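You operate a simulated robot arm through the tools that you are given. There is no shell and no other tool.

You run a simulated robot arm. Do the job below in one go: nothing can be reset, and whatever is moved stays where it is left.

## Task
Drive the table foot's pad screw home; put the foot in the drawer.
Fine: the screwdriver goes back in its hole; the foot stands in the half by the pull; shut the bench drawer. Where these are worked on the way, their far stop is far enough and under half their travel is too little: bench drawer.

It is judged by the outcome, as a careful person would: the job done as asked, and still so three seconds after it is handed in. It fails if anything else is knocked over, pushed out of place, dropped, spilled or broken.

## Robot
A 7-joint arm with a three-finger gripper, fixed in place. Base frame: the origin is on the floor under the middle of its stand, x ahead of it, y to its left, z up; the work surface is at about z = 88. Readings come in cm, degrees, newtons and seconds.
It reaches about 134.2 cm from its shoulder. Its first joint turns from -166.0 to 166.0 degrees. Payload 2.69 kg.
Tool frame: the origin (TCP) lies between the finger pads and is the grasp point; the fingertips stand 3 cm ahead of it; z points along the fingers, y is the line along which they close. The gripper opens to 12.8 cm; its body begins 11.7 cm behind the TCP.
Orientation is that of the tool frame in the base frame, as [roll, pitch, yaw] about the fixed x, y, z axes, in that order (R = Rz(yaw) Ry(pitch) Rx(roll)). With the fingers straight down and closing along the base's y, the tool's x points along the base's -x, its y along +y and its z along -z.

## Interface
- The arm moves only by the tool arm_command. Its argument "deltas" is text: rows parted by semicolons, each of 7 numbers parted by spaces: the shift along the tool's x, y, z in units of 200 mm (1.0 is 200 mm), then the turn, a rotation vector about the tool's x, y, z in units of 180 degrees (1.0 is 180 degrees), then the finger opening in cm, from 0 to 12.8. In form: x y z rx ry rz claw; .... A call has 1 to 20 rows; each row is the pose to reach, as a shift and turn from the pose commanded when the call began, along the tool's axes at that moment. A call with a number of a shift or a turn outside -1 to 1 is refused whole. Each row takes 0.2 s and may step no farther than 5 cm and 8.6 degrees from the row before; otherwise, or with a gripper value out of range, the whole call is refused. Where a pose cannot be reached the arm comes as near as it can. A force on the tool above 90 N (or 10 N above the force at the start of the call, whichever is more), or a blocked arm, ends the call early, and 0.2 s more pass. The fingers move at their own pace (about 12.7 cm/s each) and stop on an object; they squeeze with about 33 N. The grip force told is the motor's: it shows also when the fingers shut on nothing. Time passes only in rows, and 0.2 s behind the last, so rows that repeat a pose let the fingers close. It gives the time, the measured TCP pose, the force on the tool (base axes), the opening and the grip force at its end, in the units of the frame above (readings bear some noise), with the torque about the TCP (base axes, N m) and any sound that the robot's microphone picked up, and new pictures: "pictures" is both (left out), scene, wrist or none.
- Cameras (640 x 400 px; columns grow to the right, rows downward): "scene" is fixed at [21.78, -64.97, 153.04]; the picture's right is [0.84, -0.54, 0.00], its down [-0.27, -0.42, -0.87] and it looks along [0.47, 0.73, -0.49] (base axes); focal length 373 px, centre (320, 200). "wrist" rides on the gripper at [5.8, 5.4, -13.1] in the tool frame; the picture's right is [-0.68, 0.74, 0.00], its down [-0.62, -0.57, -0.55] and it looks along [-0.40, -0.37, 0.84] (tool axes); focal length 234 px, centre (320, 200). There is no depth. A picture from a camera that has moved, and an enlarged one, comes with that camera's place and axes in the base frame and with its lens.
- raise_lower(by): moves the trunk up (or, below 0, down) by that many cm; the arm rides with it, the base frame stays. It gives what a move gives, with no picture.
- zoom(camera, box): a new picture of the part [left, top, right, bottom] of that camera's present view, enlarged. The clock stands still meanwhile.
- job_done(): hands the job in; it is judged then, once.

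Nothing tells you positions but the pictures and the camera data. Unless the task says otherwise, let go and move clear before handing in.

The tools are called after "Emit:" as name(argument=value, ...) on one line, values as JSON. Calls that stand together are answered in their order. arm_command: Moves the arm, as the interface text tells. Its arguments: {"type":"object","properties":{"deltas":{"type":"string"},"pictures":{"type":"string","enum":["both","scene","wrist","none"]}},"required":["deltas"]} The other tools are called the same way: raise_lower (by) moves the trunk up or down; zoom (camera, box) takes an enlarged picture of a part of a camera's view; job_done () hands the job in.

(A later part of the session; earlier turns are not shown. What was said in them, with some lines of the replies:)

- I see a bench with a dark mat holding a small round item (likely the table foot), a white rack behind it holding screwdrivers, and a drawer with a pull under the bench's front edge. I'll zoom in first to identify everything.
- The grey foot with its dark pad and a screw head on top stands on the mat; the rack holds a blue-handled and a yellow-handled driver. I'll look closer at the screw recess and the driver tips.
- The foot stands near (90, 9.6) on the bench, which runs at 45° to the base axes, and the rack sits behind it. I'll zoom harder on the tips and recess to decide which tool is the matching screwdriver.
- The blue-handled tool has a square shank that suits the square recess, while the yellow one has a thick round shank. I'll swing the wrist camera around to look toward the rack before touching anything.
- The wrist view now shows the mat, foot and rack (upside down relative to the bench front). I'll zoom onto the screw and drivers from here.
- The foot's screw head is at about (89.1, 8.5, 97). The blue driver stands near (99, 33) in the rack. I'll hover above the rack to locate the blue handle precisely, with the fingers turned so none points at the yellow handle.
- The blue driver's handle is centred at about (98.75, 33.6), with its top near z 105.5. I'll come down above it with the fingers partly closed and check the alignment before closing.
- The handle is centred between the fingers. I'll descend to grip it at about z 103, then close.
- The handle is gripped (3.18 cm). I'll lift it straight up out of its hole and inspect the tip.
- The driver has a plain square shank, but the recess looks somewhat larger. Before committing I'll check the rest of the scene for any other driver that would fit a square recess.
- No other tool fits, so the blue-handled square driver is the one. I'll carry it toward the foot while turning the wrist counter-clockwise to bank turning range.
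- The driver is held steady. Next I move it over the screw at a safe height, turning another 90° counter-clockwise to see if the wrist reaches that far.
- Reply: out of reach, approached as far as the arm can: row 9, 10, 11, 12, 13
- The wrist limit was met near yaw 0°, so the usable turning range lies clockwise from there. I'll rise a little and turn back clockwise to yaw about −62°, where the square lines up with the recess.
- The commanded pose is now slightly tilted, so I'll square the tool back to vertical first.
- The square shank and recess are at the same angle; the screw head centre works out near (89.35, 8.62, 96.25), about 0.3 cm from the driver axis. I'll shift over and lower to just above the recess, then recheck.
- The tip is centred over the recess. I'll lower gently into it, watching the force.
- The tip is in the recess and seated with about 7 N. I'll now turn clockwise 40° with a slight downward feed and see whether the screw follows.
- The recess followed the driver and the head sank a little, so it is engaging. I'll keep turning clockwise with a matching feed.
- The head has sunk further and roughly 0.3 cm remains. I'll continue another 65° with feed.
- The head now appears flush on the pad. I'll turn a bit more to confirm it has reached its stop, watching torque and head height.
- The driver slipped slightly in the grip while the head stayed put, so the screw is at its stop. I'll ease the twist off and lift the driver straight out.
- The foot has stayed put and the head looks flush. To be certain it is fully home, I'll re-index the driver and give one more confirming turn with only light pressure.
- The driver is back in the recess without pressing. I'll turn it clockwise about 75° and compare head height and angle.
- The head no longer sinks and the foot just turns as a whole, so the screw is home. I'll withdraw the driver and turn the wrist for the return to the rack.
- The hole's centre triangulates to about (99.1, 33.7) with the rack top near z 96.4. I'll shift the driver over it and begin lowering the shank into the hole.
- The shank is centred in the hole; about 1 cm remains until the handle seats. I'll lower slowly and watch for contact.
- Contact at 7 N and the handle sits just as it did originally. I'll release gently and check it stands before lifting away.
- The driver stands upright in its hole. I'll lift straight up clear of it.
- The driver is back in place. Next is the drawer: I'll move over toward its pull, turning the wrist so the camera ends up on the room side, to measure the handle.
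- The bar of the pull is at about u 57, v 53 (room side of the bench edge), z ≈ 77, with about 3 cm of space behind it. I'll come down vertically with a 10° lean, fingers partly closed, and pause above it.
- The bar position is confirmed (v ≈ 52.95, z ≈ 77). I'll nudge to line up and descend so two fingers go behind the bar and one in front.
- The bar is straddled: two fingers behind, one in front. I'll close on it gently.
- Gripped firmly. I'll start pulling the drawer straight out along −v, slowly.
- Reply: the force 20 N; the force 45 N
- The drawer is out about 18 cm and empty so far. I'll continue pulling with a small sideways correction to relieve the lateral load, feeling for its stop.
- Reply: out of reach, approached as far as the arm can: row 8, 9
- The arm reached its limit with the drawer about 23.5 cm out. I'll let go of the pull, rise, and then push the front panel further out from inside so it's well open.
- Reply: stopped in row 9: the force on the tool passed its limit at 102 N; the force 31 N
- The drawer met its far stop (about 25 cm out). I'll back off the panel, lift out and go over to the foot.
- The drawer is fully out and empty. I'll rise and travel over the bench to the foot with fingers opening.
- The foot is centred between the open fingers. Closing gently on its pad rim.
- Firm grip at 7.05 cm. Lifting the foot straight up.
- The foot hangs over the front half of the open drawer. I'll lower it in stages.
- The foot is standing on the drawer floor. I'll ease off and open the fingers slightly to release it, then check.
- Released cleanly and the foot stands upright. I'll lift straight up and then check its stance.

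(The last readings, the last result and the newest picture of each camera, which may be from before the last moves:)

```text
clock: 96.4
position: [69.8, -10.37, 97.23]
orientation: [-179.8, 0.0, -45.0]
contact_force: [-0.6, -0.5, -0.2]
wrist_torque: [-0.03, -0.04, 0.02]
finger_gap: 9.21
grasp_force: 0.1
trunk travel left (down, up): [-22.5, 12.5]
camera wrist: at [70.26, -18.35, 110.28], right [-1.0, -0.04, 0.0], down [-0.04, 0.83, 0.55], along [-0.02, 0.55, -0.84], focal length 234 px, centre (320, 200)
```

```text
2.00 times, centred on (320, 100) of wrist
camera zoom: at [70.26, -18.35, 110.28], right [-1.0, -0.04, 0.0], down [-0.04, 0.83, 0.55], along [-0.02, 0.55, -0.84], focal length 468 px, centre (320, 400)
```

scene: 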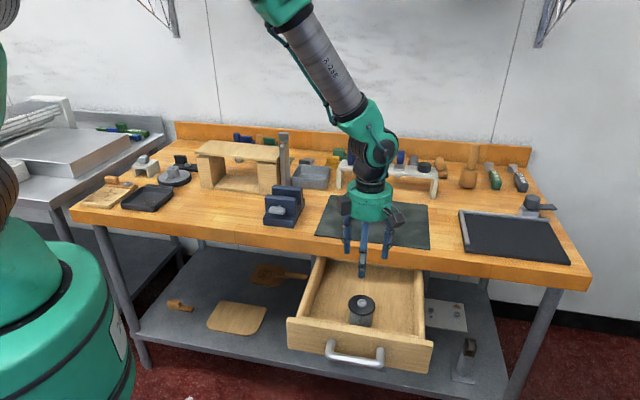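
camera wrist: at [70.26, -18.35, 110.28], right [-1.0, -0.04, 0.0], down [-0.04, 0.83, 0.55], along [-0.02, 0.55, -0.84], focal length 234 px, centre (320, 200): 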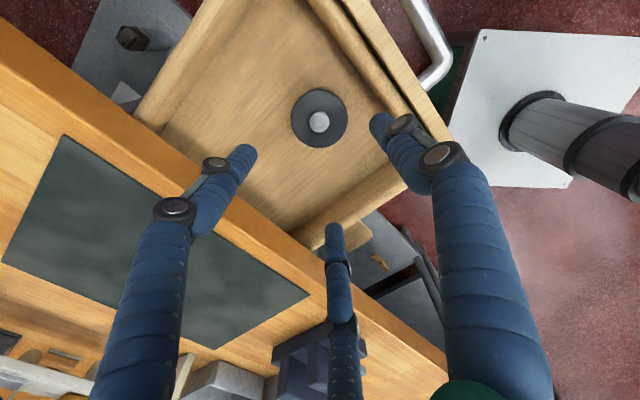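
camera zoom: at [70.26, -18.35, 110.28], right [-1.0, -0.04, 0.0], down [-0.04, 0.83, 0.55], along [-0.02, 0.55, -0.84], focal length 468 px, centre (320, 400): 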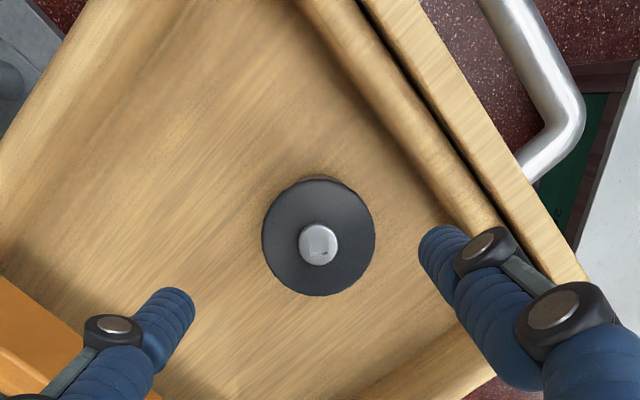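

The foot stands upright in the front half. Before closing, I want to verify its head clears the bench underside, so I'll zoom in on the bench lower edge.

Emit:
zoom(camera="wrist", box=[0, 0, 160, 100])

Emit:
zoom(camera="wrist", box=[120, 80, 280, 180])

Emit:
zoom(camera="scene", box=[340, 280, 390, 330])

Emit:
zoom(camera="scene", box=[310, 240, 370, 280])

```text
4.00 times, centred on (80, 50) of wrist
camera zoom: at [70.26, -18.35, 110.28], right [-1.0, -0.04, 0.0], down [-0.04, 0.83, 0.55], along [-0.02, 0.55, -0.84], focal length 937 px, centre (1280, 800)
```

zoom: 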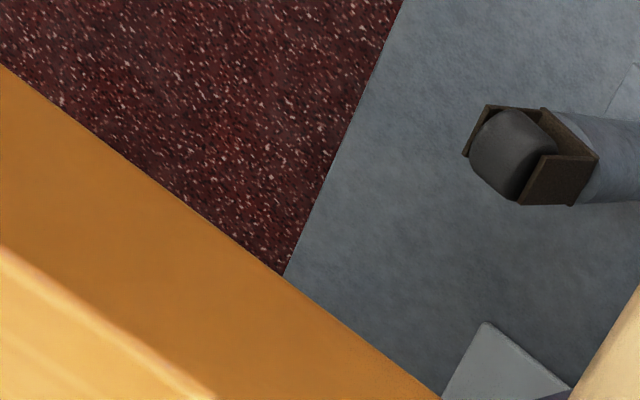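

```text
4.00 times, centred on (200, 130) of wrist
camera zoom: at [70.26, -18.35, 110.28], right [-1.0, -0.04, 0.0], down [-0.04, 0.83, 0.55], along [-0.02, 0.55, -0.84], focal length 937 px, centre (800, 480)
```

zoom: 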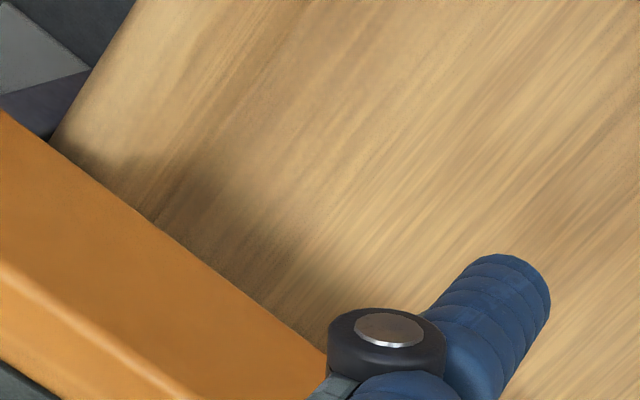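

```text
8.00 times, centred on (365, 305) of scene
camera zoom: at [21.78, -64.97, 153.04], right [0.84, -0.54, 0.0], down [-0.27, -0.42, -0.87], along [0.47, 0.73, -0.49], focal length 2984 px, centre (-40, -640)
```

zoom: 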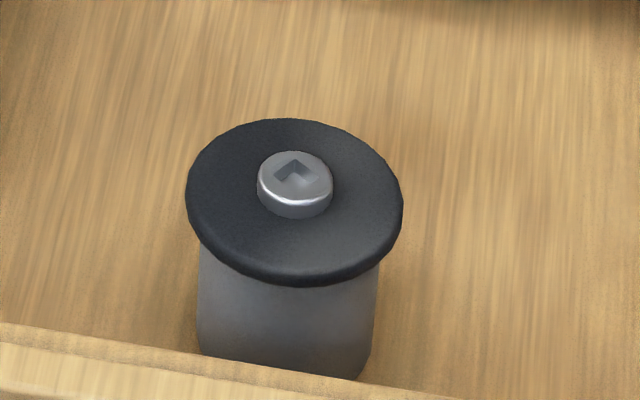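

```text
10.00 times, centred on (340, 260) of scene
camera zoom: at [21.78, -64.97, 153.04], right [0.84, -0.54, 0.0], down [-0.27, -0.42, -0.87], along [0.47, 0.73, -0.49], focal length 3729 px, centre (120, -400)
```

zoom: 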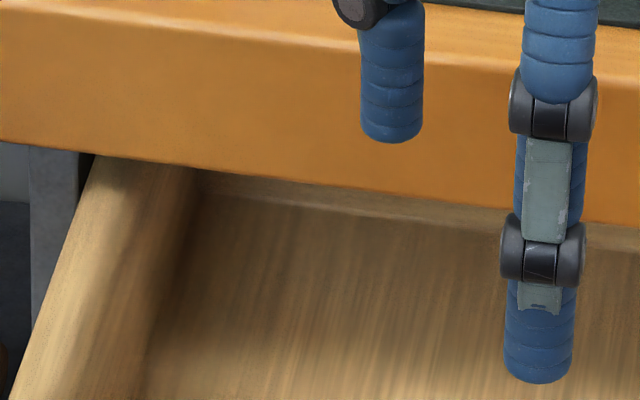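

The bench's lower edge (z ≈ 82.8) clears the foot's head (≈ 81) comfortably. To shut the drawer I'll straddle the front panel from above (one finger outside, two inside) for the first part, since the far-out pull is near the reach limit.

Emit:
arm_command(deltas=".003 .1 -.05 0 0 0 8; .007 .2 -.05 0 0 0 7; .007 .32 -.05 0 0 0 7; .007 .435 0 0 0 0 7; .007 .435 .15 0 0 0 7; .007 .435 .3 0 0 0 7; .007 .435 .4 0 0 0 7; .007 .435 .4 0 0 0 7")

Emit:
zoom(camera="wrist", box=[160, 40, 480, 240])

Emit:
zoom(camera="scene", box=[290, 240, 430, 360])

```text
clock: 98.2
position: [64.09, -16.73, 88.78]
orientation: [-179.9, 0.0, -45.0]
contact_force: [0.2, 0.4, 0.3]
wrist_torque: [0.02, 0.0, 0.01]
finger_gap: 7.0
grasp_force: 0.1
trunk travel left (down, up): [-22.5, 12.5]
camera wrist: at [64.4, -24.76, 101.89], right [-1.0, -0.04, 0.0], down [-0.04, 0.83, 0.55], along [-0.02, 0.55, -0.84], focal length 234 px, centre (320, 200)
```

scene: 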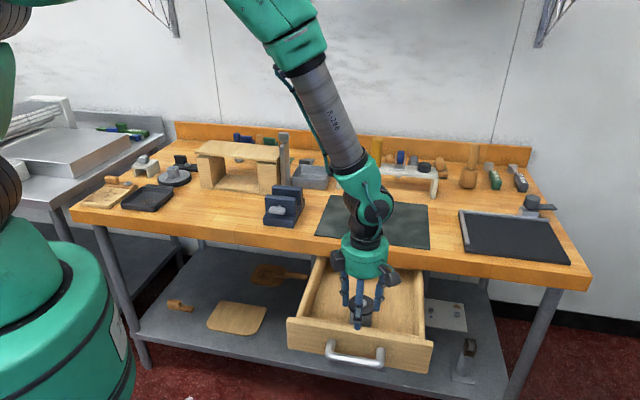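
wrist: 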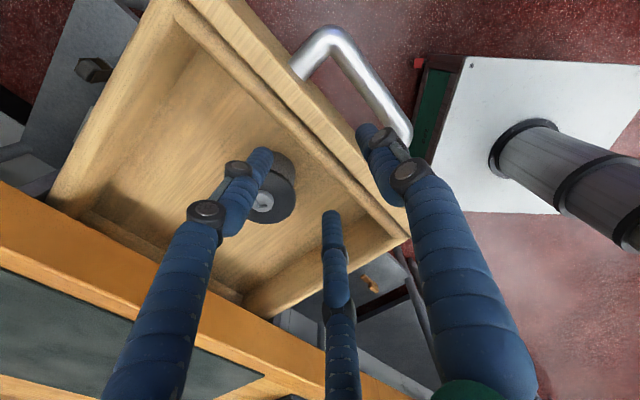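

```text
2.00 times, centred on (320, 140) of wrist
camera zoom: at [64.4, -24.76, 101.89], right [-1.0, -0.04, 0.0], down [-0.04, 0.83, 0.55], along [-0.02, 0.55, -0.84], focal length 468 px, centre (320, 320)
```

zoom: 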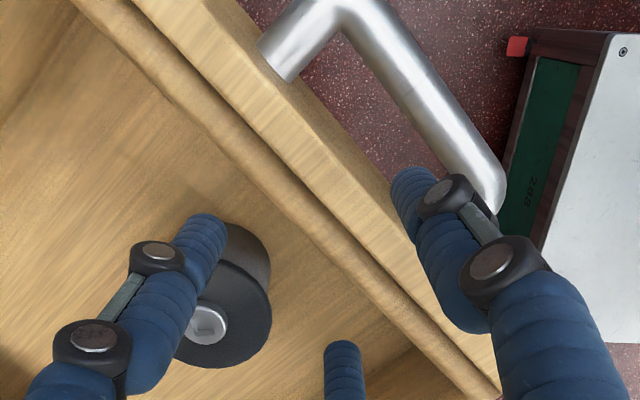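

```text
3.33 times, centred on (360, 300) of scene
camera zoom: at [21.78, -64.97, 153.04], right [0.84, -0.54, 0.0], down [-0.27, -0.42, -0.87], along [0.47, 0.73, -0.49], focal length 1243 px, centre (187, -133)
```

zoom: 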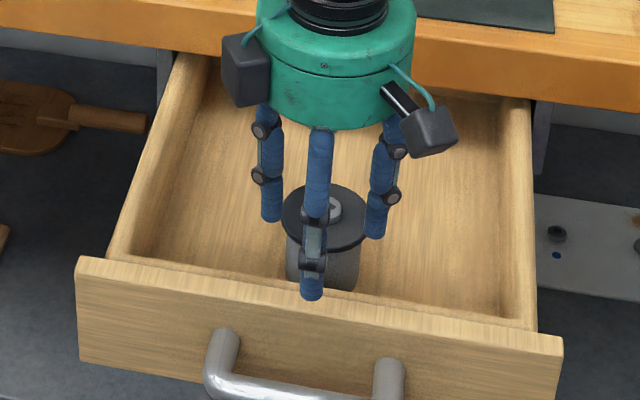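

Emit:
arm_command(deltas="0 0 .08 0 0 0 7; 0 0 .16 0 0 0 7; 0 0 .24 0 0 0 7; 0 0 .31 0 0 0 7; 0 0 .375 0 0 0 7; 0 0 .375 0 0 0 7")

Emit:
zoom(camera="wrist", box=[160, 40, 480, 240])

Emit:
zoom(camera="scene", box=[290, 240, 430, 360])

```text
clock: 99.6
position: [63.97, -16.64, 81.14]
orientation: [-180.0, 0.1, -45.0]
contact_force: [16.2, 20.0, 5.8]
wrist_torque: [0.59, -0.33, 0.96]
finger_gap: 7.99
grasp_force: 5.9
trunk travel left (down, up): [-22.5, 12.5]
camera wrist: at [64.31, -24.6, 94.35], right [-1.0, -0.04, 0.0], down [-0.04, 0.83, 0.55], along [-0.02, 0.55, -0.84], focal length 234 px, centre (320, 200)
```

scene: 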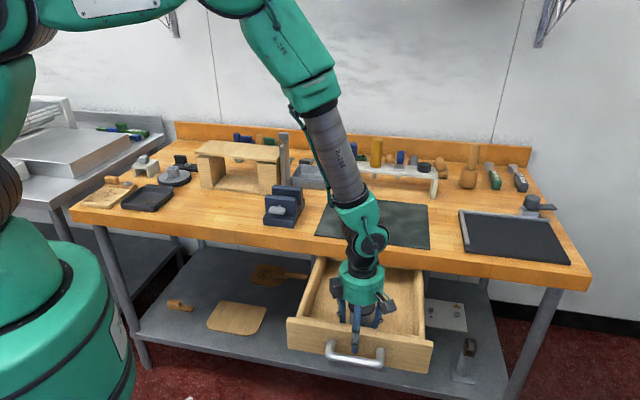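
wrist: 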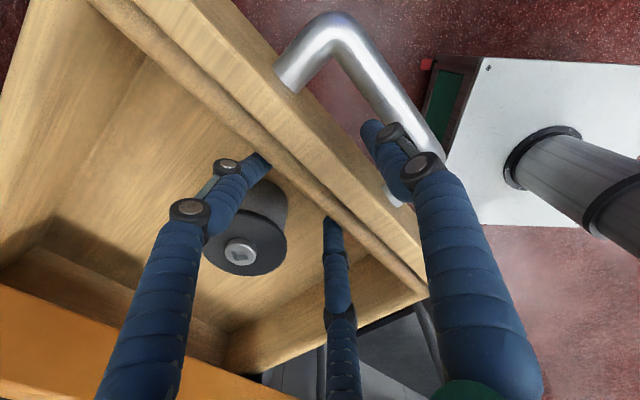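

```text
2.00 times, centred on (320, 140) of wrist
camera zoom: at [64.31, -24.6, 94.35], right [-1.0, -0.04, 0.0], down [-0.04, 0.83, 0.55], along [-0.02, 0.55, -0.84], focal length 468 px, centre (320, 320)
```

zoom: 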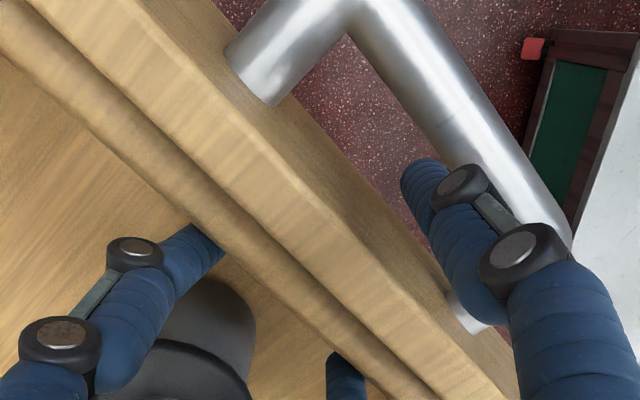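

```text
3.33 times, centred on (360, 300) of scene
camera zoom: at [21.78, -64.97, 153.04], right [0.84, -0.54, 0.0], down [-0.27, -0.42, -0.87], along [0.47, 0.73, -0.49], focal length 1243 px, centre (187, -133)
```

zoom: 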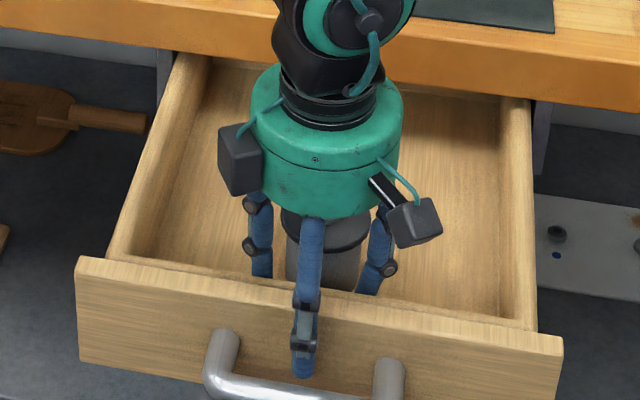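

The inner fingers are rubbing the drawer's front wall, so I'll shift 0.7 cm toward the bench to centre the straddle.

Emit:
arm_command(deltas="0 -.02 0 0 0 0 8; 0 -.035 0 0 0 0 8; 0 -.035 0 0 0 0 8")

Emit:
zoom(camera="wrist", box=[160, 40, 480, 240])

```text
clock: 100.4
position: [64.35, -16.12, 81.3]
orientation: [-179.9, 0.0, -45.1]
contact_force: [0.0, 0.0, -0.5]
wrist_torque: [0.02, 0.0, 0.02]
finger_gap: 8.01
grasp_force: 0.2
trunk travel left (down, up): [-22.5, 12.5]
camera wrist: at [64.64, -24.15, 94.32], right [-1.0, -0.04, 0.0], down [-0.04, 0.83, 0.55], along [-0.02, 0.55, -0.84], focal length 234 px, centre (320, 200)
```

scene: 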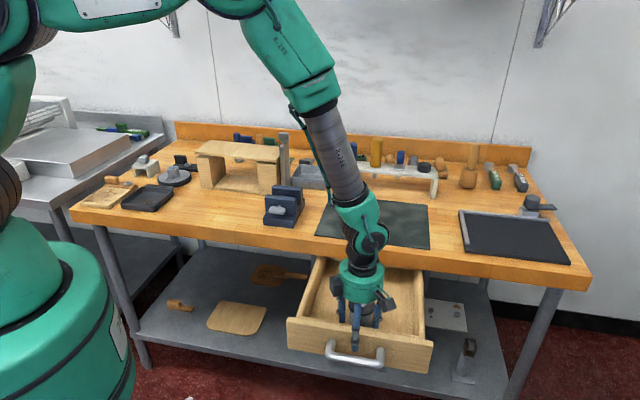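
wrist: 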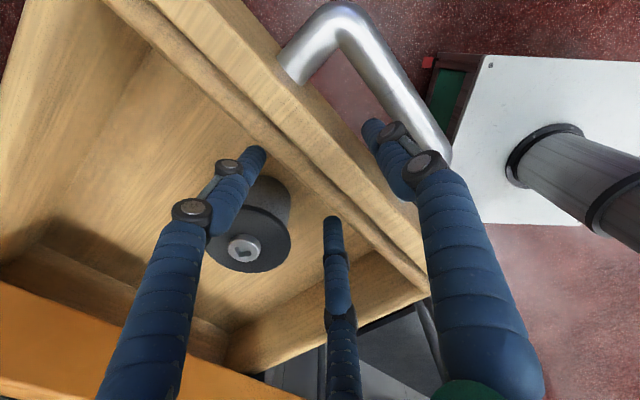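

```text
2.00 times, centred on (320, 140) of wrist
camera zoom: at [64.64, -24.15, 94.32], right [-1.0, -0.04, 0.0], down [-0.04, 0.83, 0.55], along [-0.02, 0.55, -0.84], focal length 468 px, centre (320, 320)
```

zoom: 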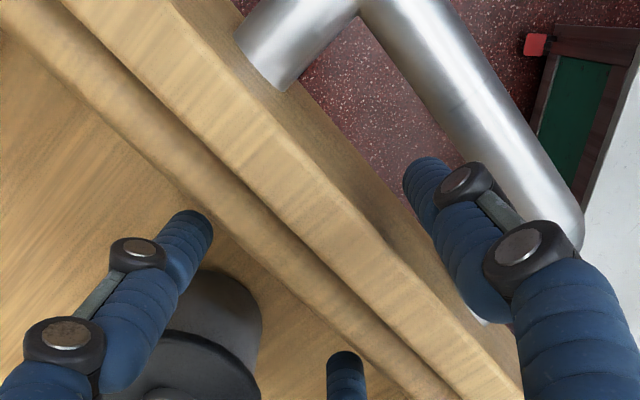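

The straddle is clear now. I'll push the drawer closed slowly so the foot stays steady.

Emit:
arm_command(deltas="0 -.015 0 0 0 0 8; 0 -.035 0 0 0 0 8; 0 -.06 0 0 0 0 8; 0 -.085 0 0 0 0 8; 0 -.11 0 0 0 0 8; 0 -.135 0 0 0 0 8; 0 -.16 0 0 0 0 8; 0 -.185 0 0 0 0 8; 0 -.21 0 0 0 0 8; 0 -.235 0 0 0 0 8; 0 -.25 0 0 0 0 8")

Emit:
zoom(camera="scene", box=[290, 240, 430, 360])

```text
clock: 102.8
position: [68.0, -12.52, 81.27]
orientation: [-179.9, 0.1, -45.0]
contact_force: [-0.6, -2.6, 0.7]
wrist_torque: [-0.05, 0.03, 0.01]
finger_gap: 8.12
grasp_force: 1.1
trunk travel left (down, up): [-22.5, 12.5]
camera wrist: at [68.28, -20.6, 94.36], right [-1.0, -0.04, 0.0], down [-0.04, 0.83, 0.55], along [-0.02, 0.55, -0.84], focal length 234 px, centre (320, 200)
```

scene: 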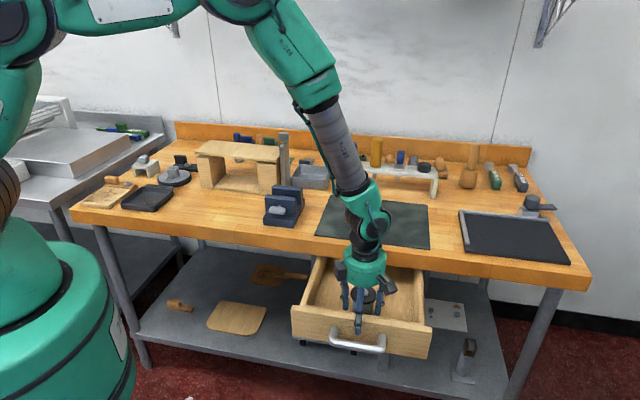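
wrist: 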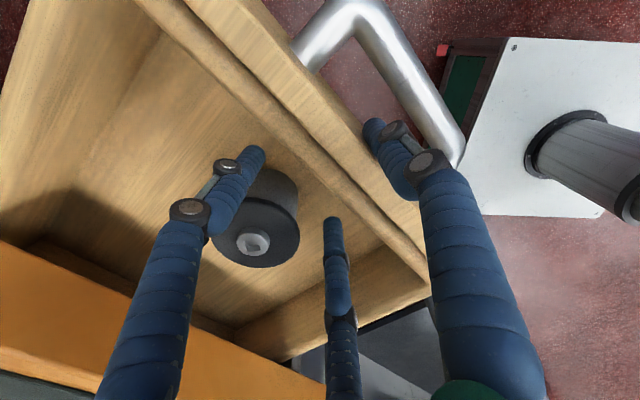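

```text
3.33 times, centred on (360, 300) of scene
camera zoom: at [21.78, -64.97, 153.04], right [0.84, -0.54, 0.0], down [-0.27, -0.42, -0.87], along [0.47, 0.73, -0.49], focal length 1243 px, centre (187, -133)
```

zoom: 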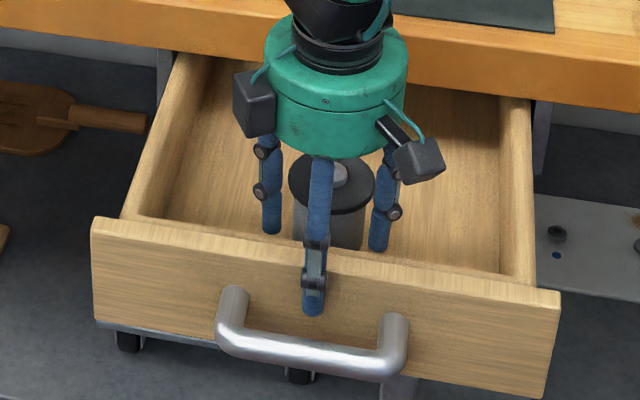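

Emit:
arm_command(deltas="0 -.02 0 0 0 0 8; 0 -.045 0 0 0 0 8; 0 -.07 0 0 0 0 8; 0 -.1 0 0 0 0 8; 0 -.13 0 0 0 0 8; 0 -.16 0 0 0 0 8; 0 -.19 0 0 0 0 8; 0 -.22 0 0 0 0 8; 0 -.25 0 0 0 0 8; 0 -.28 0 0 0 0 8; 0 -.31 0 0 0 0 8; 0 -.34 0 0 0 0 8; 0 -.37 0 0 0 0 8; 0 -.4 0 0 0 0 8; 0 -.425 0 0 0 0 8; 0 -.45 0 0 0 0 8; 0 -.47 0 0 0 0 8")

Emit:
zoom(camera="scene", box=[290, 230, 430, 350])

```text
clock: 106.4
position: [74.66, -5.96, 81.27]
orientation: [-179.8, 0.0, -45.0]
contact_force: [-1.2, -0.9, 1.1]
wrist_torque: [-0.06, 0.04, 0.02]
finger_gap: 8.17
grasp_force: 0.9
trunk travel left (down, up): [-22.5, 12.5]
camera wrist: at [74.96, -14.02, 94.36], right [-1.0, -0.04, 0.0], down [-0.04, 0.83, 0.55], along [-0.02, 0.55, -0.84], focal length 234 px, centre (320, 200)
```

scene: 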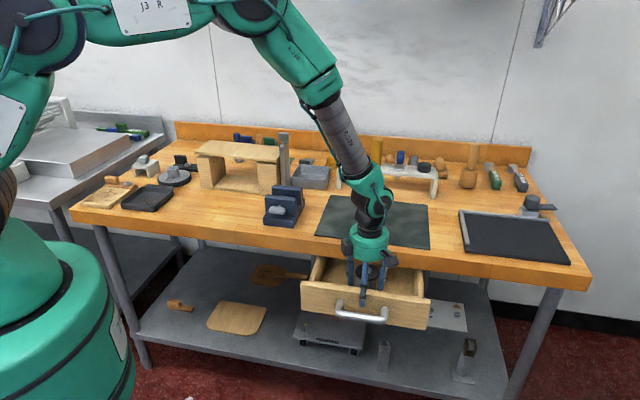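
wrist: 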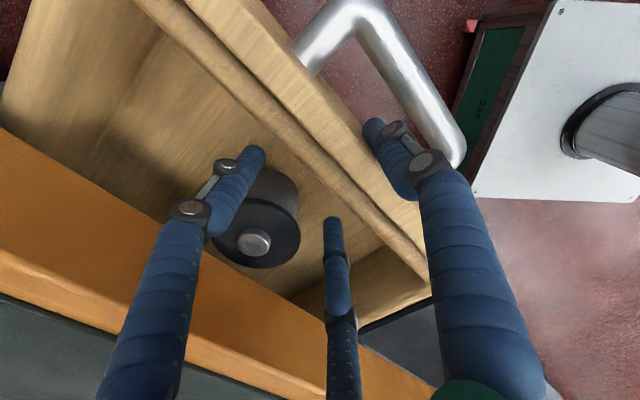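

```text
3.33 times, centred on (360, 290) of scene
camera zoom: at [21.78, -64.97, 153.04], right [0.84, -0.54, 0.0], down [-0.27, -0.42, -0.87], along [0.47, 0.73, -0.49], focal length 1243 px, centre (187, -100)
```

zoom: 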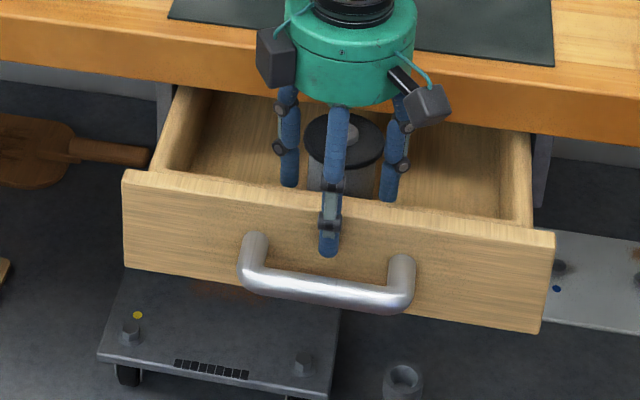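

The foot's pad is slipping under the bench edge without contact. A little further this way, then I'll switch to pushing from outside.

Emit:
arm_command(deltas="0 -.02 0 0 0 0 8; 0 -.04 0 0 0 0 8; 0 -.06 0 0 0 0 8; 0 -.08 0 0 0 0 8; 0 -.1 0 0 0 0 8; 0 -.1 0 0 0 0 8")

Emit:
zoom(camera="scene", box=[330, 230, 410, 310])

```text
clock: 107.8
position: [76.05, -4.46, 81.2]
orientation: [-180.0, 0.2, -45.1]
contact_force: [-1.6, -0.7, -1.1]
wrist_torque: [-0.01, 0.02, -0.04]
finger_gap: 8.13
grasp_force: 1.0
trunk travel left (down, up): [-22.5, 12.5]
camera wrist: at [76.43, -12.56, 94.39], right [-1.0, -0.04, 0.0], down [-0.04, 0.83, 0.55], along [-0.02, 0.55, -0.84], focal length 234 px, centre (320, 200)
```

scene: 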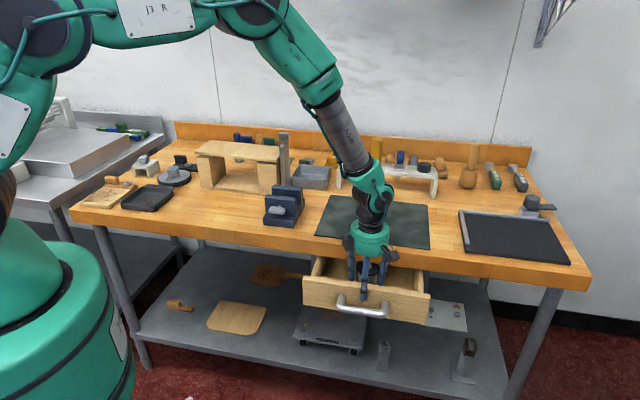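
wrist: 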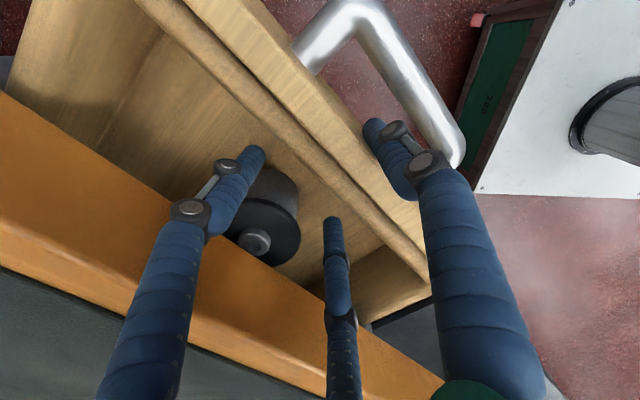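

```text
5.00 times, centred on (370, 270) of scene
camera zoom: at [21.78, -64.97, 153.04], right [0.84, -0.54, 0.0], down [-0.27, -0.42, -0.87], along [0.47, 0.73, -0.49], focal length 1865 px, centre (70, -150)
```

zoom: 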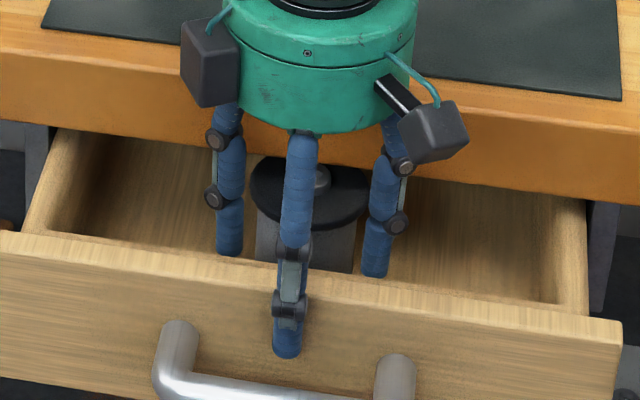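

Emit:
arm_command(deltas="0 .01 0 0 0 0 8; 0 .022 0 0 0 0 8; 0 .022 -.1 0 0 0 8; 0 .022 -.25 0 0 0 8; 0 .022 -.4 0 0 0 8; 0 .022 -.55 0 0 0 8; 0 .022 -.65 0 0 0 8; 0 .022 -.65 0 0 0 8")

Emit:
zoom(camera="scene", box=[310, 230, 430, 330])

```text
clock: 109.6
position: [75.84, -4.83, 94.37]
orientation: [-179.9, 0.1, -45.0]
contact_force: [-0.5, 0.6, -0.6]
wrist_torque: [0.02, -0.03, -0.03]
finger_gap: 7.99
grasp_force: 0.1
trunk travel left (down, up): [-22.5, 12.5]
camera wrist: at [76.13, -12.79, 107.47], right [-1.0, -0.04, 0.0], down [-0.04, 0.83, 0.55], along [-0.02, 0.55, -0.84], focal length 234 px, centre (320, 200)
```

scene: 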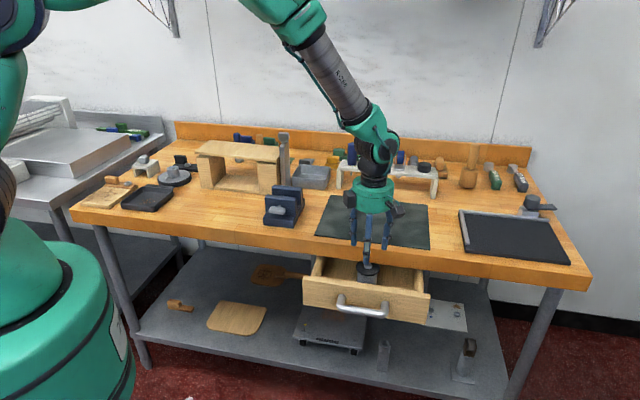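
wrist: 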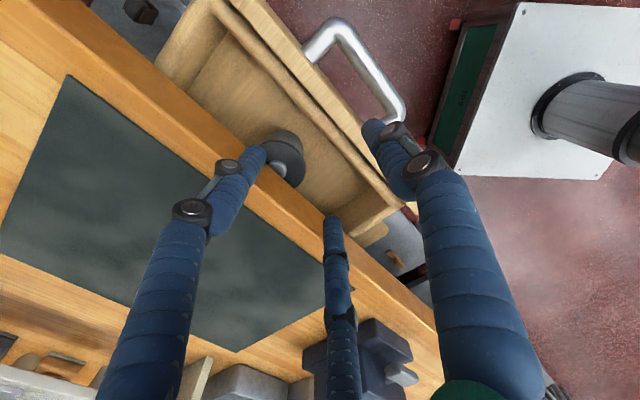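

```text
4.00 times, centred on (370, 280) of scene
camera zoom: at [21.78, -64.97, 153.04], right [0.84, -0.54, 0.0], down [-0.27, -0.42, -0.87], along [0.47, 0.73, -0.49], focal length 1492 px, centre (120, -120)
```

zoom: 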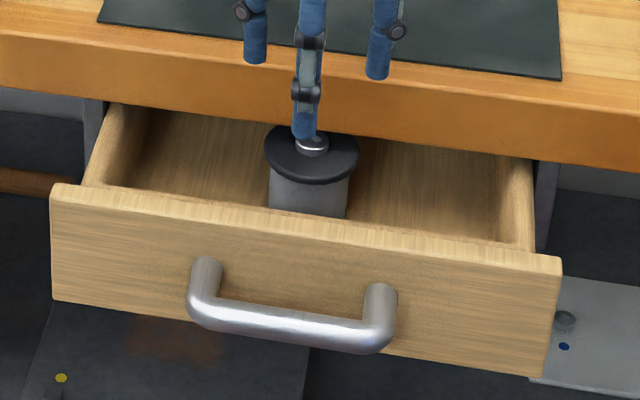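

Emit:
arm_command(deltas="0 .1 -.03 0 0 0 6; 0 .22 -.03 0 0 0 4; 0 .34 -.03 0 0 0 2; 0 .46 -.03 0 0 0 1; 0 .585 0 0 0 0 .6; 0 .6 .15 0 0 0 .6; 0 .6 .3 0 0 0 .6; 0 .6 .45 0 0 0 .6; 0 .6 .6 0 0 0 .6; 0 .6 .73 0 0 0 .6; 0 .6 .83 0 0 0 .6; 0 .6 .83 0 0 0 .6")

Emit:
zoom(camera="scene", box=[310, 230, 430, 330])

```text
clock: 112.2
position: [67.29, -13.38, 77.45]
orientation: [-179.9, 0.0, -45.0]
contact_force: [0.7, 0.1, -0.3]
wrist_torque: [0.0, -0.01, 0.01]
finger_gap: 0.58
grasp_force: 0.0
trunk travel left (down, up): [-22.5, 12.5]
camera wrist: at [67.64, -21.37, 90.65], right [-1.0, -0.04, 0.0], down [-0.04, 0.83, 0.55], along [-0.02, 0.55, -0.84], focal length 234 px, centre (320, 200)
```

scene: 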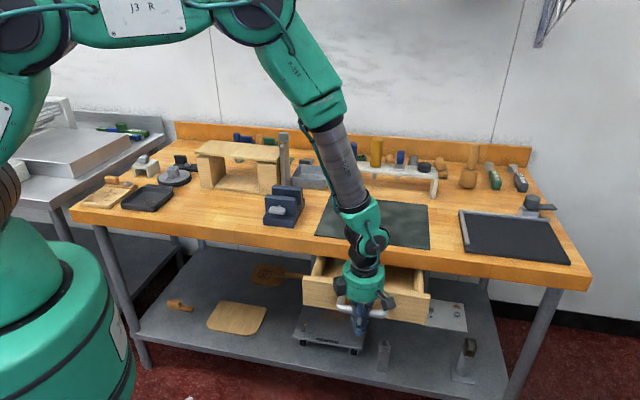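
wrist: 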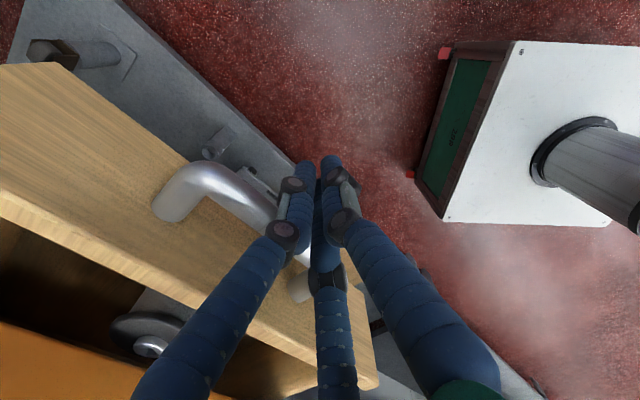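

```text
4.00 times, centred on (370, 280) of scene
camera zoom: at [21.78, -64.97, 153.04], right [0.84, -0.54, 0.0], down [-0.27, -0.42, -0.87], along [0.47, 0.73, -0.49], focal length 1492 px, centre (120, -120)
```

zoom: 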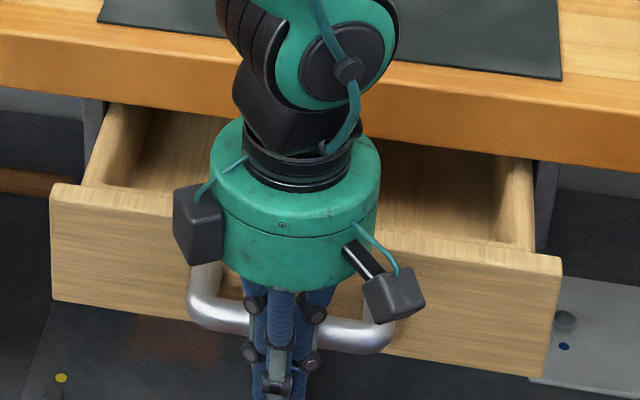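

The closed fingers are in front of the pull bar. Pushing it shut slowly.

Emit:
arm_command(deltas="0 -.025 0 0 0 0 .6; 0 -.05 0 0 0 0 .6; 0 -.075 0 0 0 0 .6; 0 -.1 0 0 0 0 .6; 0 -.125 0 0 0 0 .6; 0 -.15 0 0 0 0 .6; 0 -.175 0 0 0 0 .6; 0 -.2 0 0 0 0 .6; 0 -.225 0 0 0 0 .6; 0 -.25 0 0 0 0 .6; 0 -.275 0 0 0 0 .6; 0 -.3 0 0 0 0 .6; 0 -.325 0 0 0 0 .6; 0 -.35 0 0 0 0 .6; 0 -.375 0 0 0 0 .6; 0 -.4 0 0 0 0 .6; 0 -.425 0 0 0 0 .6; 0 -.45 0 0 0 0 .6")

Emit:
zoom(camera="scene", box=[310, 230, 430, 330])

```text
clock: 116.0
position: [73.74, -6.89, 77.67]
orientation: [-179.9, 0.0, -45.0]
contact_force: [-0.8, -1.6, -0.6]
wrist_torque: [0.0, 0.01, -0.03]
finger_gap: 0.58
grasp_force: 0.2
trunk travel left (down, up): [-22.5, 12.5]
camera wrist: at [73.97, -14.93, 90.79], right [-1.0, -0.04, 0.0], down [-0.04, 0.83, 0.55], along [-0.02, 0.55, -0.84], focal length 234 px, centre (320, 200)
```

scene: 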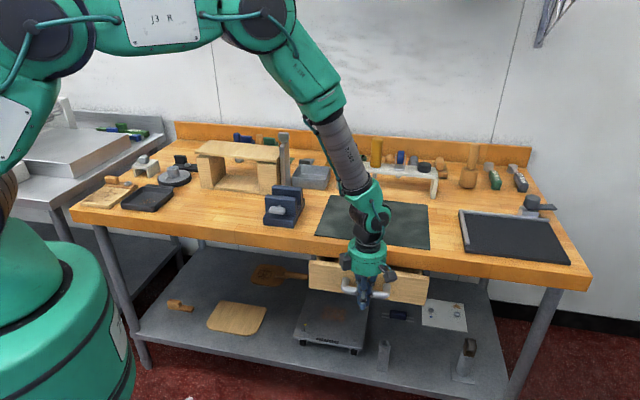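
wrist: 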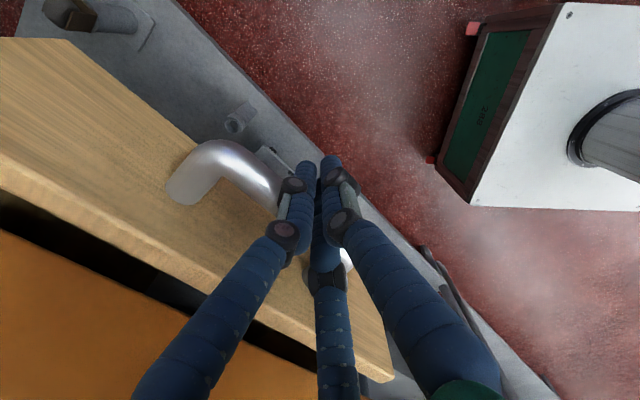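

```text
4.00 times, centred on (370, 280) of scene
camera zoom: at [21.78, -64.97, 153.04], right [0.84, -0.54, 0.0], down [-0.27, -0.42, -0.87], along [0.47, 0.73, -0.49], focal length 1492 px, centre (120, -120)
```

zoom: 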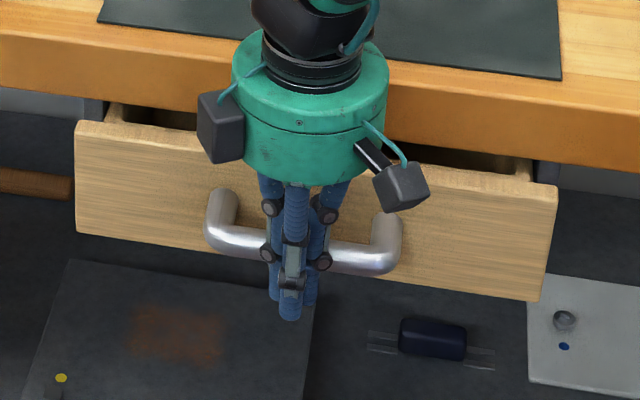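

Emit:
arm_command(deltas="0 -.015 0 0 0 0 .6; 0 -.03 0 0 0 0 .6; 0 -.045 0 0 0 0 .6; 0 -.06 0 0 0 0 .6; 0 -.075 0 0 0 0 .6; 0 -.09 0 0 0 0 .6; 0 -.105 0 0 0 0 .6; 0 -.12 0 0 0 0 .6; 0 -.12 0 0 0 0 .6", pictures="none")

Emit:
zoom(camera="scene", box=[310, 230, 430, 330])

Emit:
zoom(camera="wrist", box=[0, 0, 640, 400])

```text
clock: 118.0
position: [75.3, -5.12, 77.61]
orientation: [-179.8, 0.0, -45.0]
contact_force: [-0.5, -1.6, 0.2]
wrist_torque: [0.01, -0.01, -0.02]
finger_gap: 0.58
grasp_force: 0.1
trunk travel left (down, up): [-22.5, 12.5]
```

```text
4.00 times, centred on (370, 280) of scene
camera zoom: at [21.78, -64.97, 153.04], right [0.84, -0.54, 0.0], down [-0.27, -0.42, -0.87], along [0.47, 0.73, -0.49], focal length 1492 px, centre (120, -120)
```

zoom: 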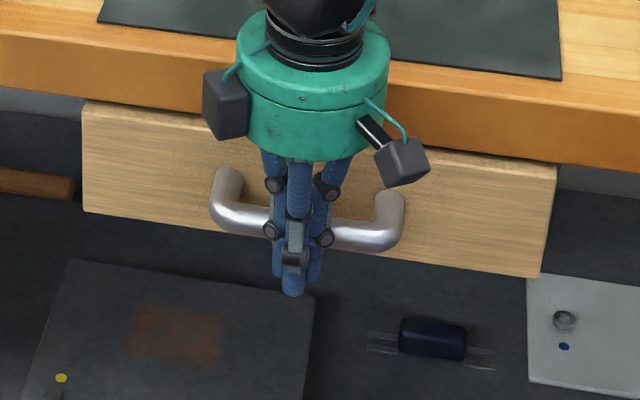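

```text
1.00 times, centred on (320, 200) of wrist (not enlarged: the box is as wide or as high as the picture)
camera zoom: at [75.61, -13.18, 90.73], right [-1.0, -0.04, 0.0], down [-0.04, 0.83, 0.55], along [-0.02, 0.55, -0.84], focal length 234 px, centre (320, 200)
```

zoom: 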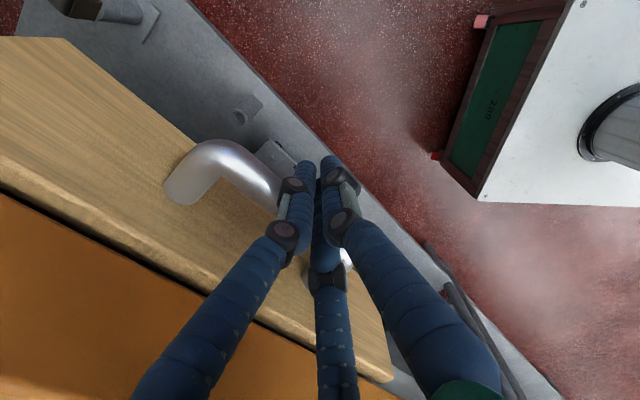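

Emit:
arm_command(deltas="0 -.008 0 0 0 0 .6; 0 -.016 0 0 0 0 .6; 0 -.024 0 0 0 0 .6; 0 -.032 0 0 0 0 .6; 0 -.032 0 0 0 0 .6", pictures="none")

Emit:
zoom(camera="scene", box=[310, 200, 430, 300])

```text
clock: 119.2
position: [75.77, -4.84, 77.71]
orientation: [-180.0, 0.0, -45.0]
contact_force: [-0.9, -1.3, -0.5]
wrist_torque: [-0.01, 0.03, 0.0]
finger_gap: 0.55
grasp_force: 0.1
trunk travel left (down, up): [-22.5, 12.5]
```

```text
4.00 times, centred on (370, 250) of scene
camera zoom: at [21.78, -64.97, 153.04], right [0.84, -0.54, 0.0], down [-0.27, -0.42, -0.87], along [0.47, 0.73, -0.49], focal length 1492 px, centre (120, 0)
```

zoom: 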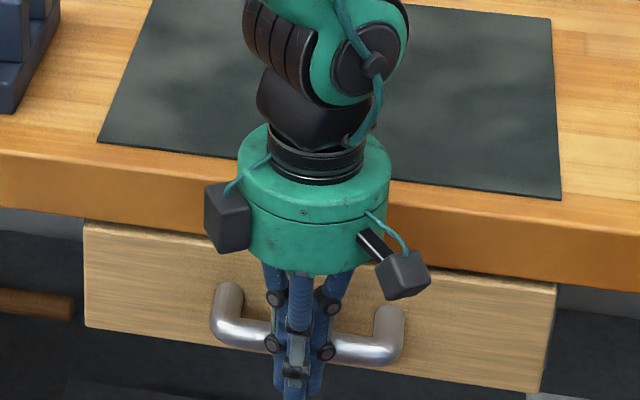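

Emit:
arm_command(deltas="0 -.006 0 0 0 0 .6; 0 -.012 0 0 0 0 .6; 0 -.018 0 0 0 0 .6; 0 -.024 0 0 0 0 .6; 0 -.03 0 0 0 0 .6; 0 -.03 0 0 0 0 .6", pictures="none")

Emit:
zoom(camera="scene", box=[310, 200, 430, 300])

```text
clock: 120.6
position: [75.99, -4.43, 77.67]
orientation: [-179.9, 0.3, -45.0]
contact_force: [-15.5, -28.8, -3.0]
wrist_torque: [0.08, 0.05, -0.18]
finger_gap: 0.32
grasp_force: 0.0
trunk travel left (down, up): [-22.5, 12.5]
```

```text
4.00 times, centred on (370, 250) of scene
camera zoom: at [21.78, -64.97, 153.04], right [0.84, -0.54, 0.0], down [-0.27, -0.42, -0.87], along [0.47, 0.73, -0.49], focal length 1492 px, centre (120, 0)
```

zoom: 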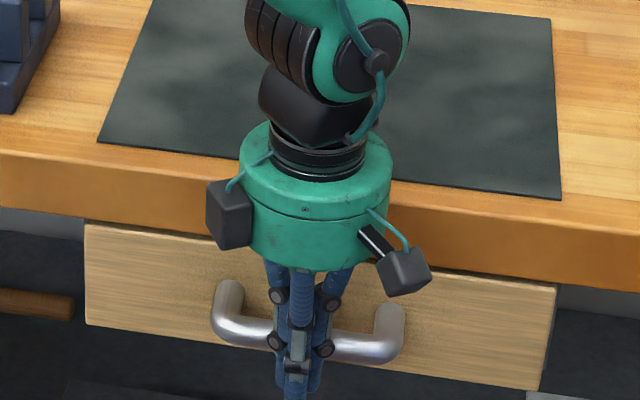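

Resistance of about 33 N shows the drawer is fully shut. I'll back off the pull and rise clear.

Emit:
arm_command(deltas="0 .03 0 0 0 0 .6; 0 .08 0 0 0 0 .6; 0 .15 0 0 0 0 .6; 0 .2 -.1 0 0 0 .6; 0 .2 -.25 0 0 0 .6; 0 .2 -.4 0 0 0 .6; 0 .2 -.55 0 0 0 .6; 0 .2 -.7 0 0 0 .6; 0 .2 -.85 0 0 0 .6; 0 .2 -1 0 0 0 .6; 0 .2 -1 0 0 0 .6")

Emit:
zoom(camera="scene", box=[300, 180, 460, 300])

Emit:
zoom(camera="scene", box=[310, 130, 450, 220])

```text
clock: 123.0
position: [73.64, -7.34, 97.95]
orientation: [-180.0, 0.0, -45.0]
contact_force: [-0.3, -0.6, 0.3]
wrist_torque: [-0.02, 0.02, 0.01]
finger_gap: 0.62
grasp_force: 0.1
trunk travel left (down, up): [-22.5, 12.5]
camera wrist: at [73.99, -15.39, 111.04], right [-1.0, -0.04, 0.0], down [-0.04, 0.83, 0.55], along [-0.02, 0.55, -0.84], focal length 234 px, centre (320, 200)
```

scene: 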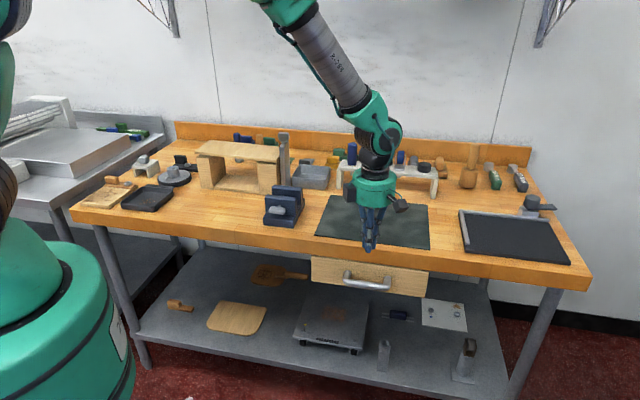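
wrist: 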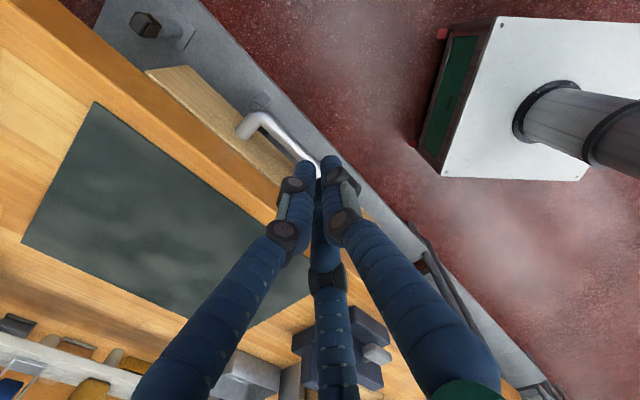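

```text
3.33 times, centred on (380, 240) of scene
camera zoom: at [21.78, -64.97, 153.04], right [0.84, -0.54, 0.0], down [-0.27, -0.42, -0.87], along [0.47, 0.73, -0.49], focal length 1243 px, centre (120, 67)
```

zoom: 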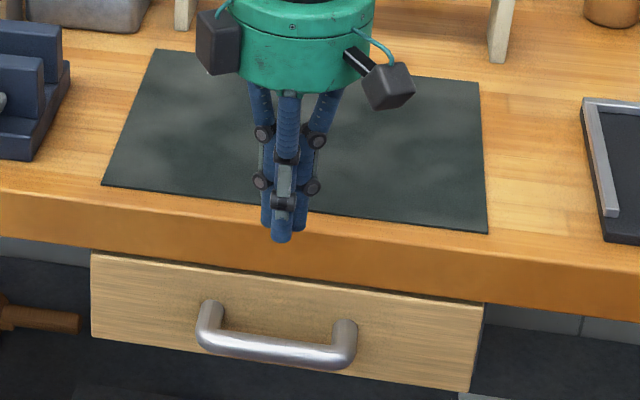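

```text
4.44 times, centred on (380, 175) of scene
camera zoom: at [21.78, -64.97, 153.04], right [0.84, -0.54, 0.0], down [-0.27, -0.42, -0.87], along [0.47, 0.73, -0.49], focal length 1658 px, centre (53, 311)
```

zoom: 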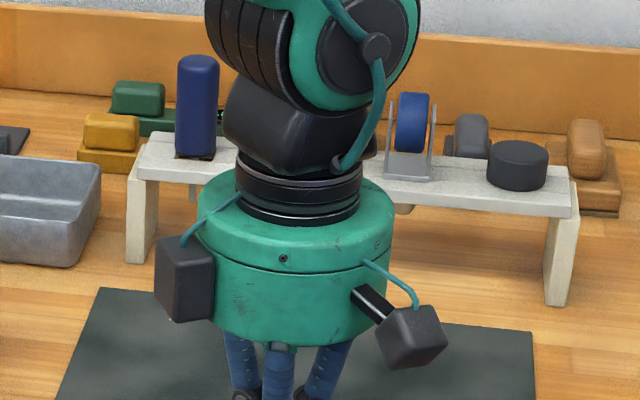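

The drawer front sits exactly as it did at the start. I'll raise the arm well clear and do a last check of the rack and bench.

Emit:
arm_command(deltas="0 .05 -.2 0 0 0 3; 0 .1 -.4 0 0 0 5; 0 .15 -.6 0 0 0 6; 0 .2 -.8 0 0 0 6; 0 .2 -1 0 0 0 6; 0 .2 -1 0 0 0 6")

Emit:
zoom(camera="scene", box=[310, 130, 450, 220])

Emit:
zoom(camera="scene", box=[300, 180, 460, 300])

```text
clock: 124.4
position: [70.5, -10.06, 117.59]
orientation: [-179.8, 0.0, -45.0]
contact_force: [-0.3, 1.3, -0.5]
wrist_torque: [-0.02, -0.05, 0.0]
finger_gap: 6.01
grasp_force: 0.0
trunk travel left (down, up): [-22.5, 12.5]
camera wrist: at [70.93, -18.14, 130.75], right [-1.0, -0.04, 0.0], down [-0.04, 0.83, 0.55], along [-0.02, 0.55, -0.84], focal length 234 px, centre (320, 200)
```

scene: 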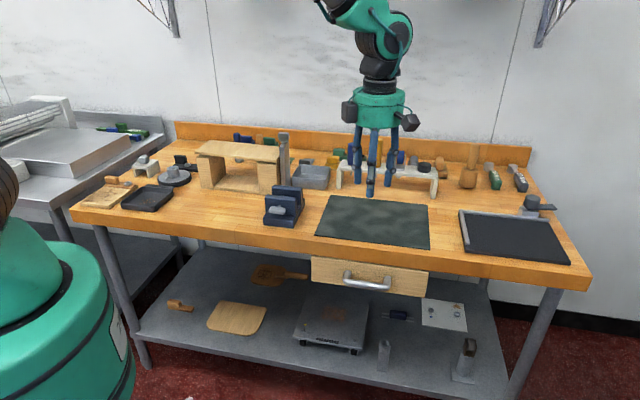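
wrist: 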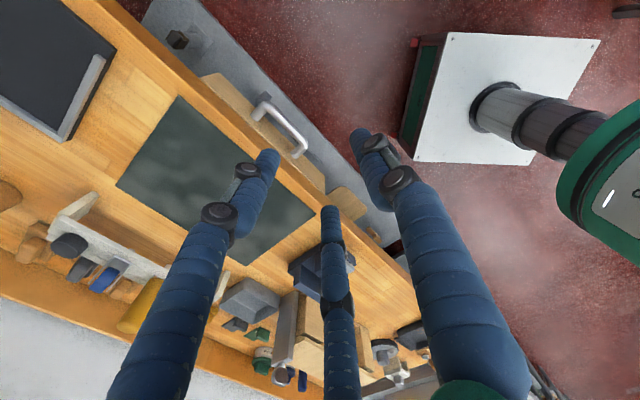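

```text
4.44 times, centred on (380, 175) of scene
camera zoom: at [21.78, -64.97, 153.04], right [0.84, -0.54, 0.0], down [-0.27, -0.42, -0.87], along [0.47, 0.73, -0.49], focal length 1658 px, centre (53, 311)
```

zoom: 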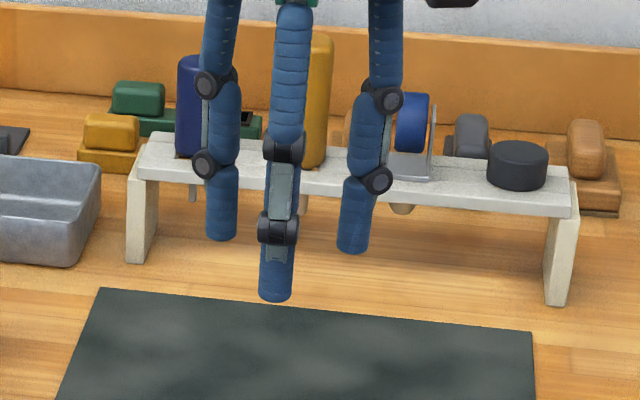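

```text
3.33 times, centred on (380, 240) of scene
camera zoom: at [21.78, -64.97, 153.04], right [0.84, -0.54, 0.0], down [-0.27, -0.42, -0.87], along [0.47, 0.73, -0.49], focal length 1243 px, centre (120, 67)
```

zoom: 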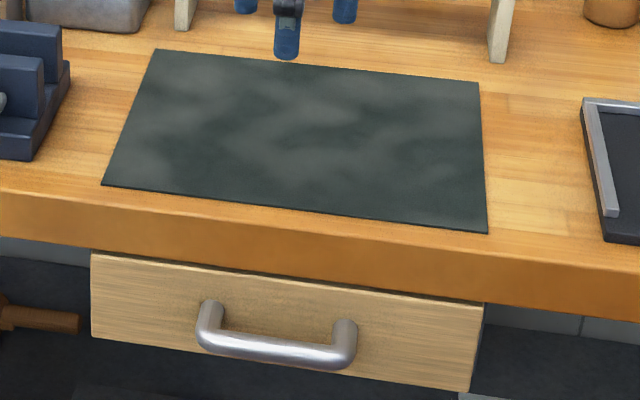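

The pad screw looks fully driven, and the blue screwdriver is upright in its hole. I left the foot standing in the front half of the drawer. The drawer is shut, so I last saw the foot, upright, with about 10 cm left to close. Nothing else on the bench appears moved and the arm is clear, so I'm handing the job in.

Emit:
job_done()

```text
The job is handed in.
```

I've handed the job in: the pad screw is driven home, the foot is in the drawer, and the drawer is shut. I haven't been told the verdict.

- **Screw:** I turned it with the blue square driver until the head sat flush on the pad. A second turn lowered it no further.
- **Screwdriver:** it is back in its hole in the rack, standing upright.
- **Foot:** I set it upright in the half of the drawer by the pull. I could last see it, still upright, with about 10 cm left to close. I pushed slowly from there but couldn't see inside after that.
- **Drawer:** I opened it to its far stop, about 26 cm out. I then pushed it shut until it resisted, and the front sits exactly where it did at the start.

Nothing else on the bench looks moved, and the arm is clear.
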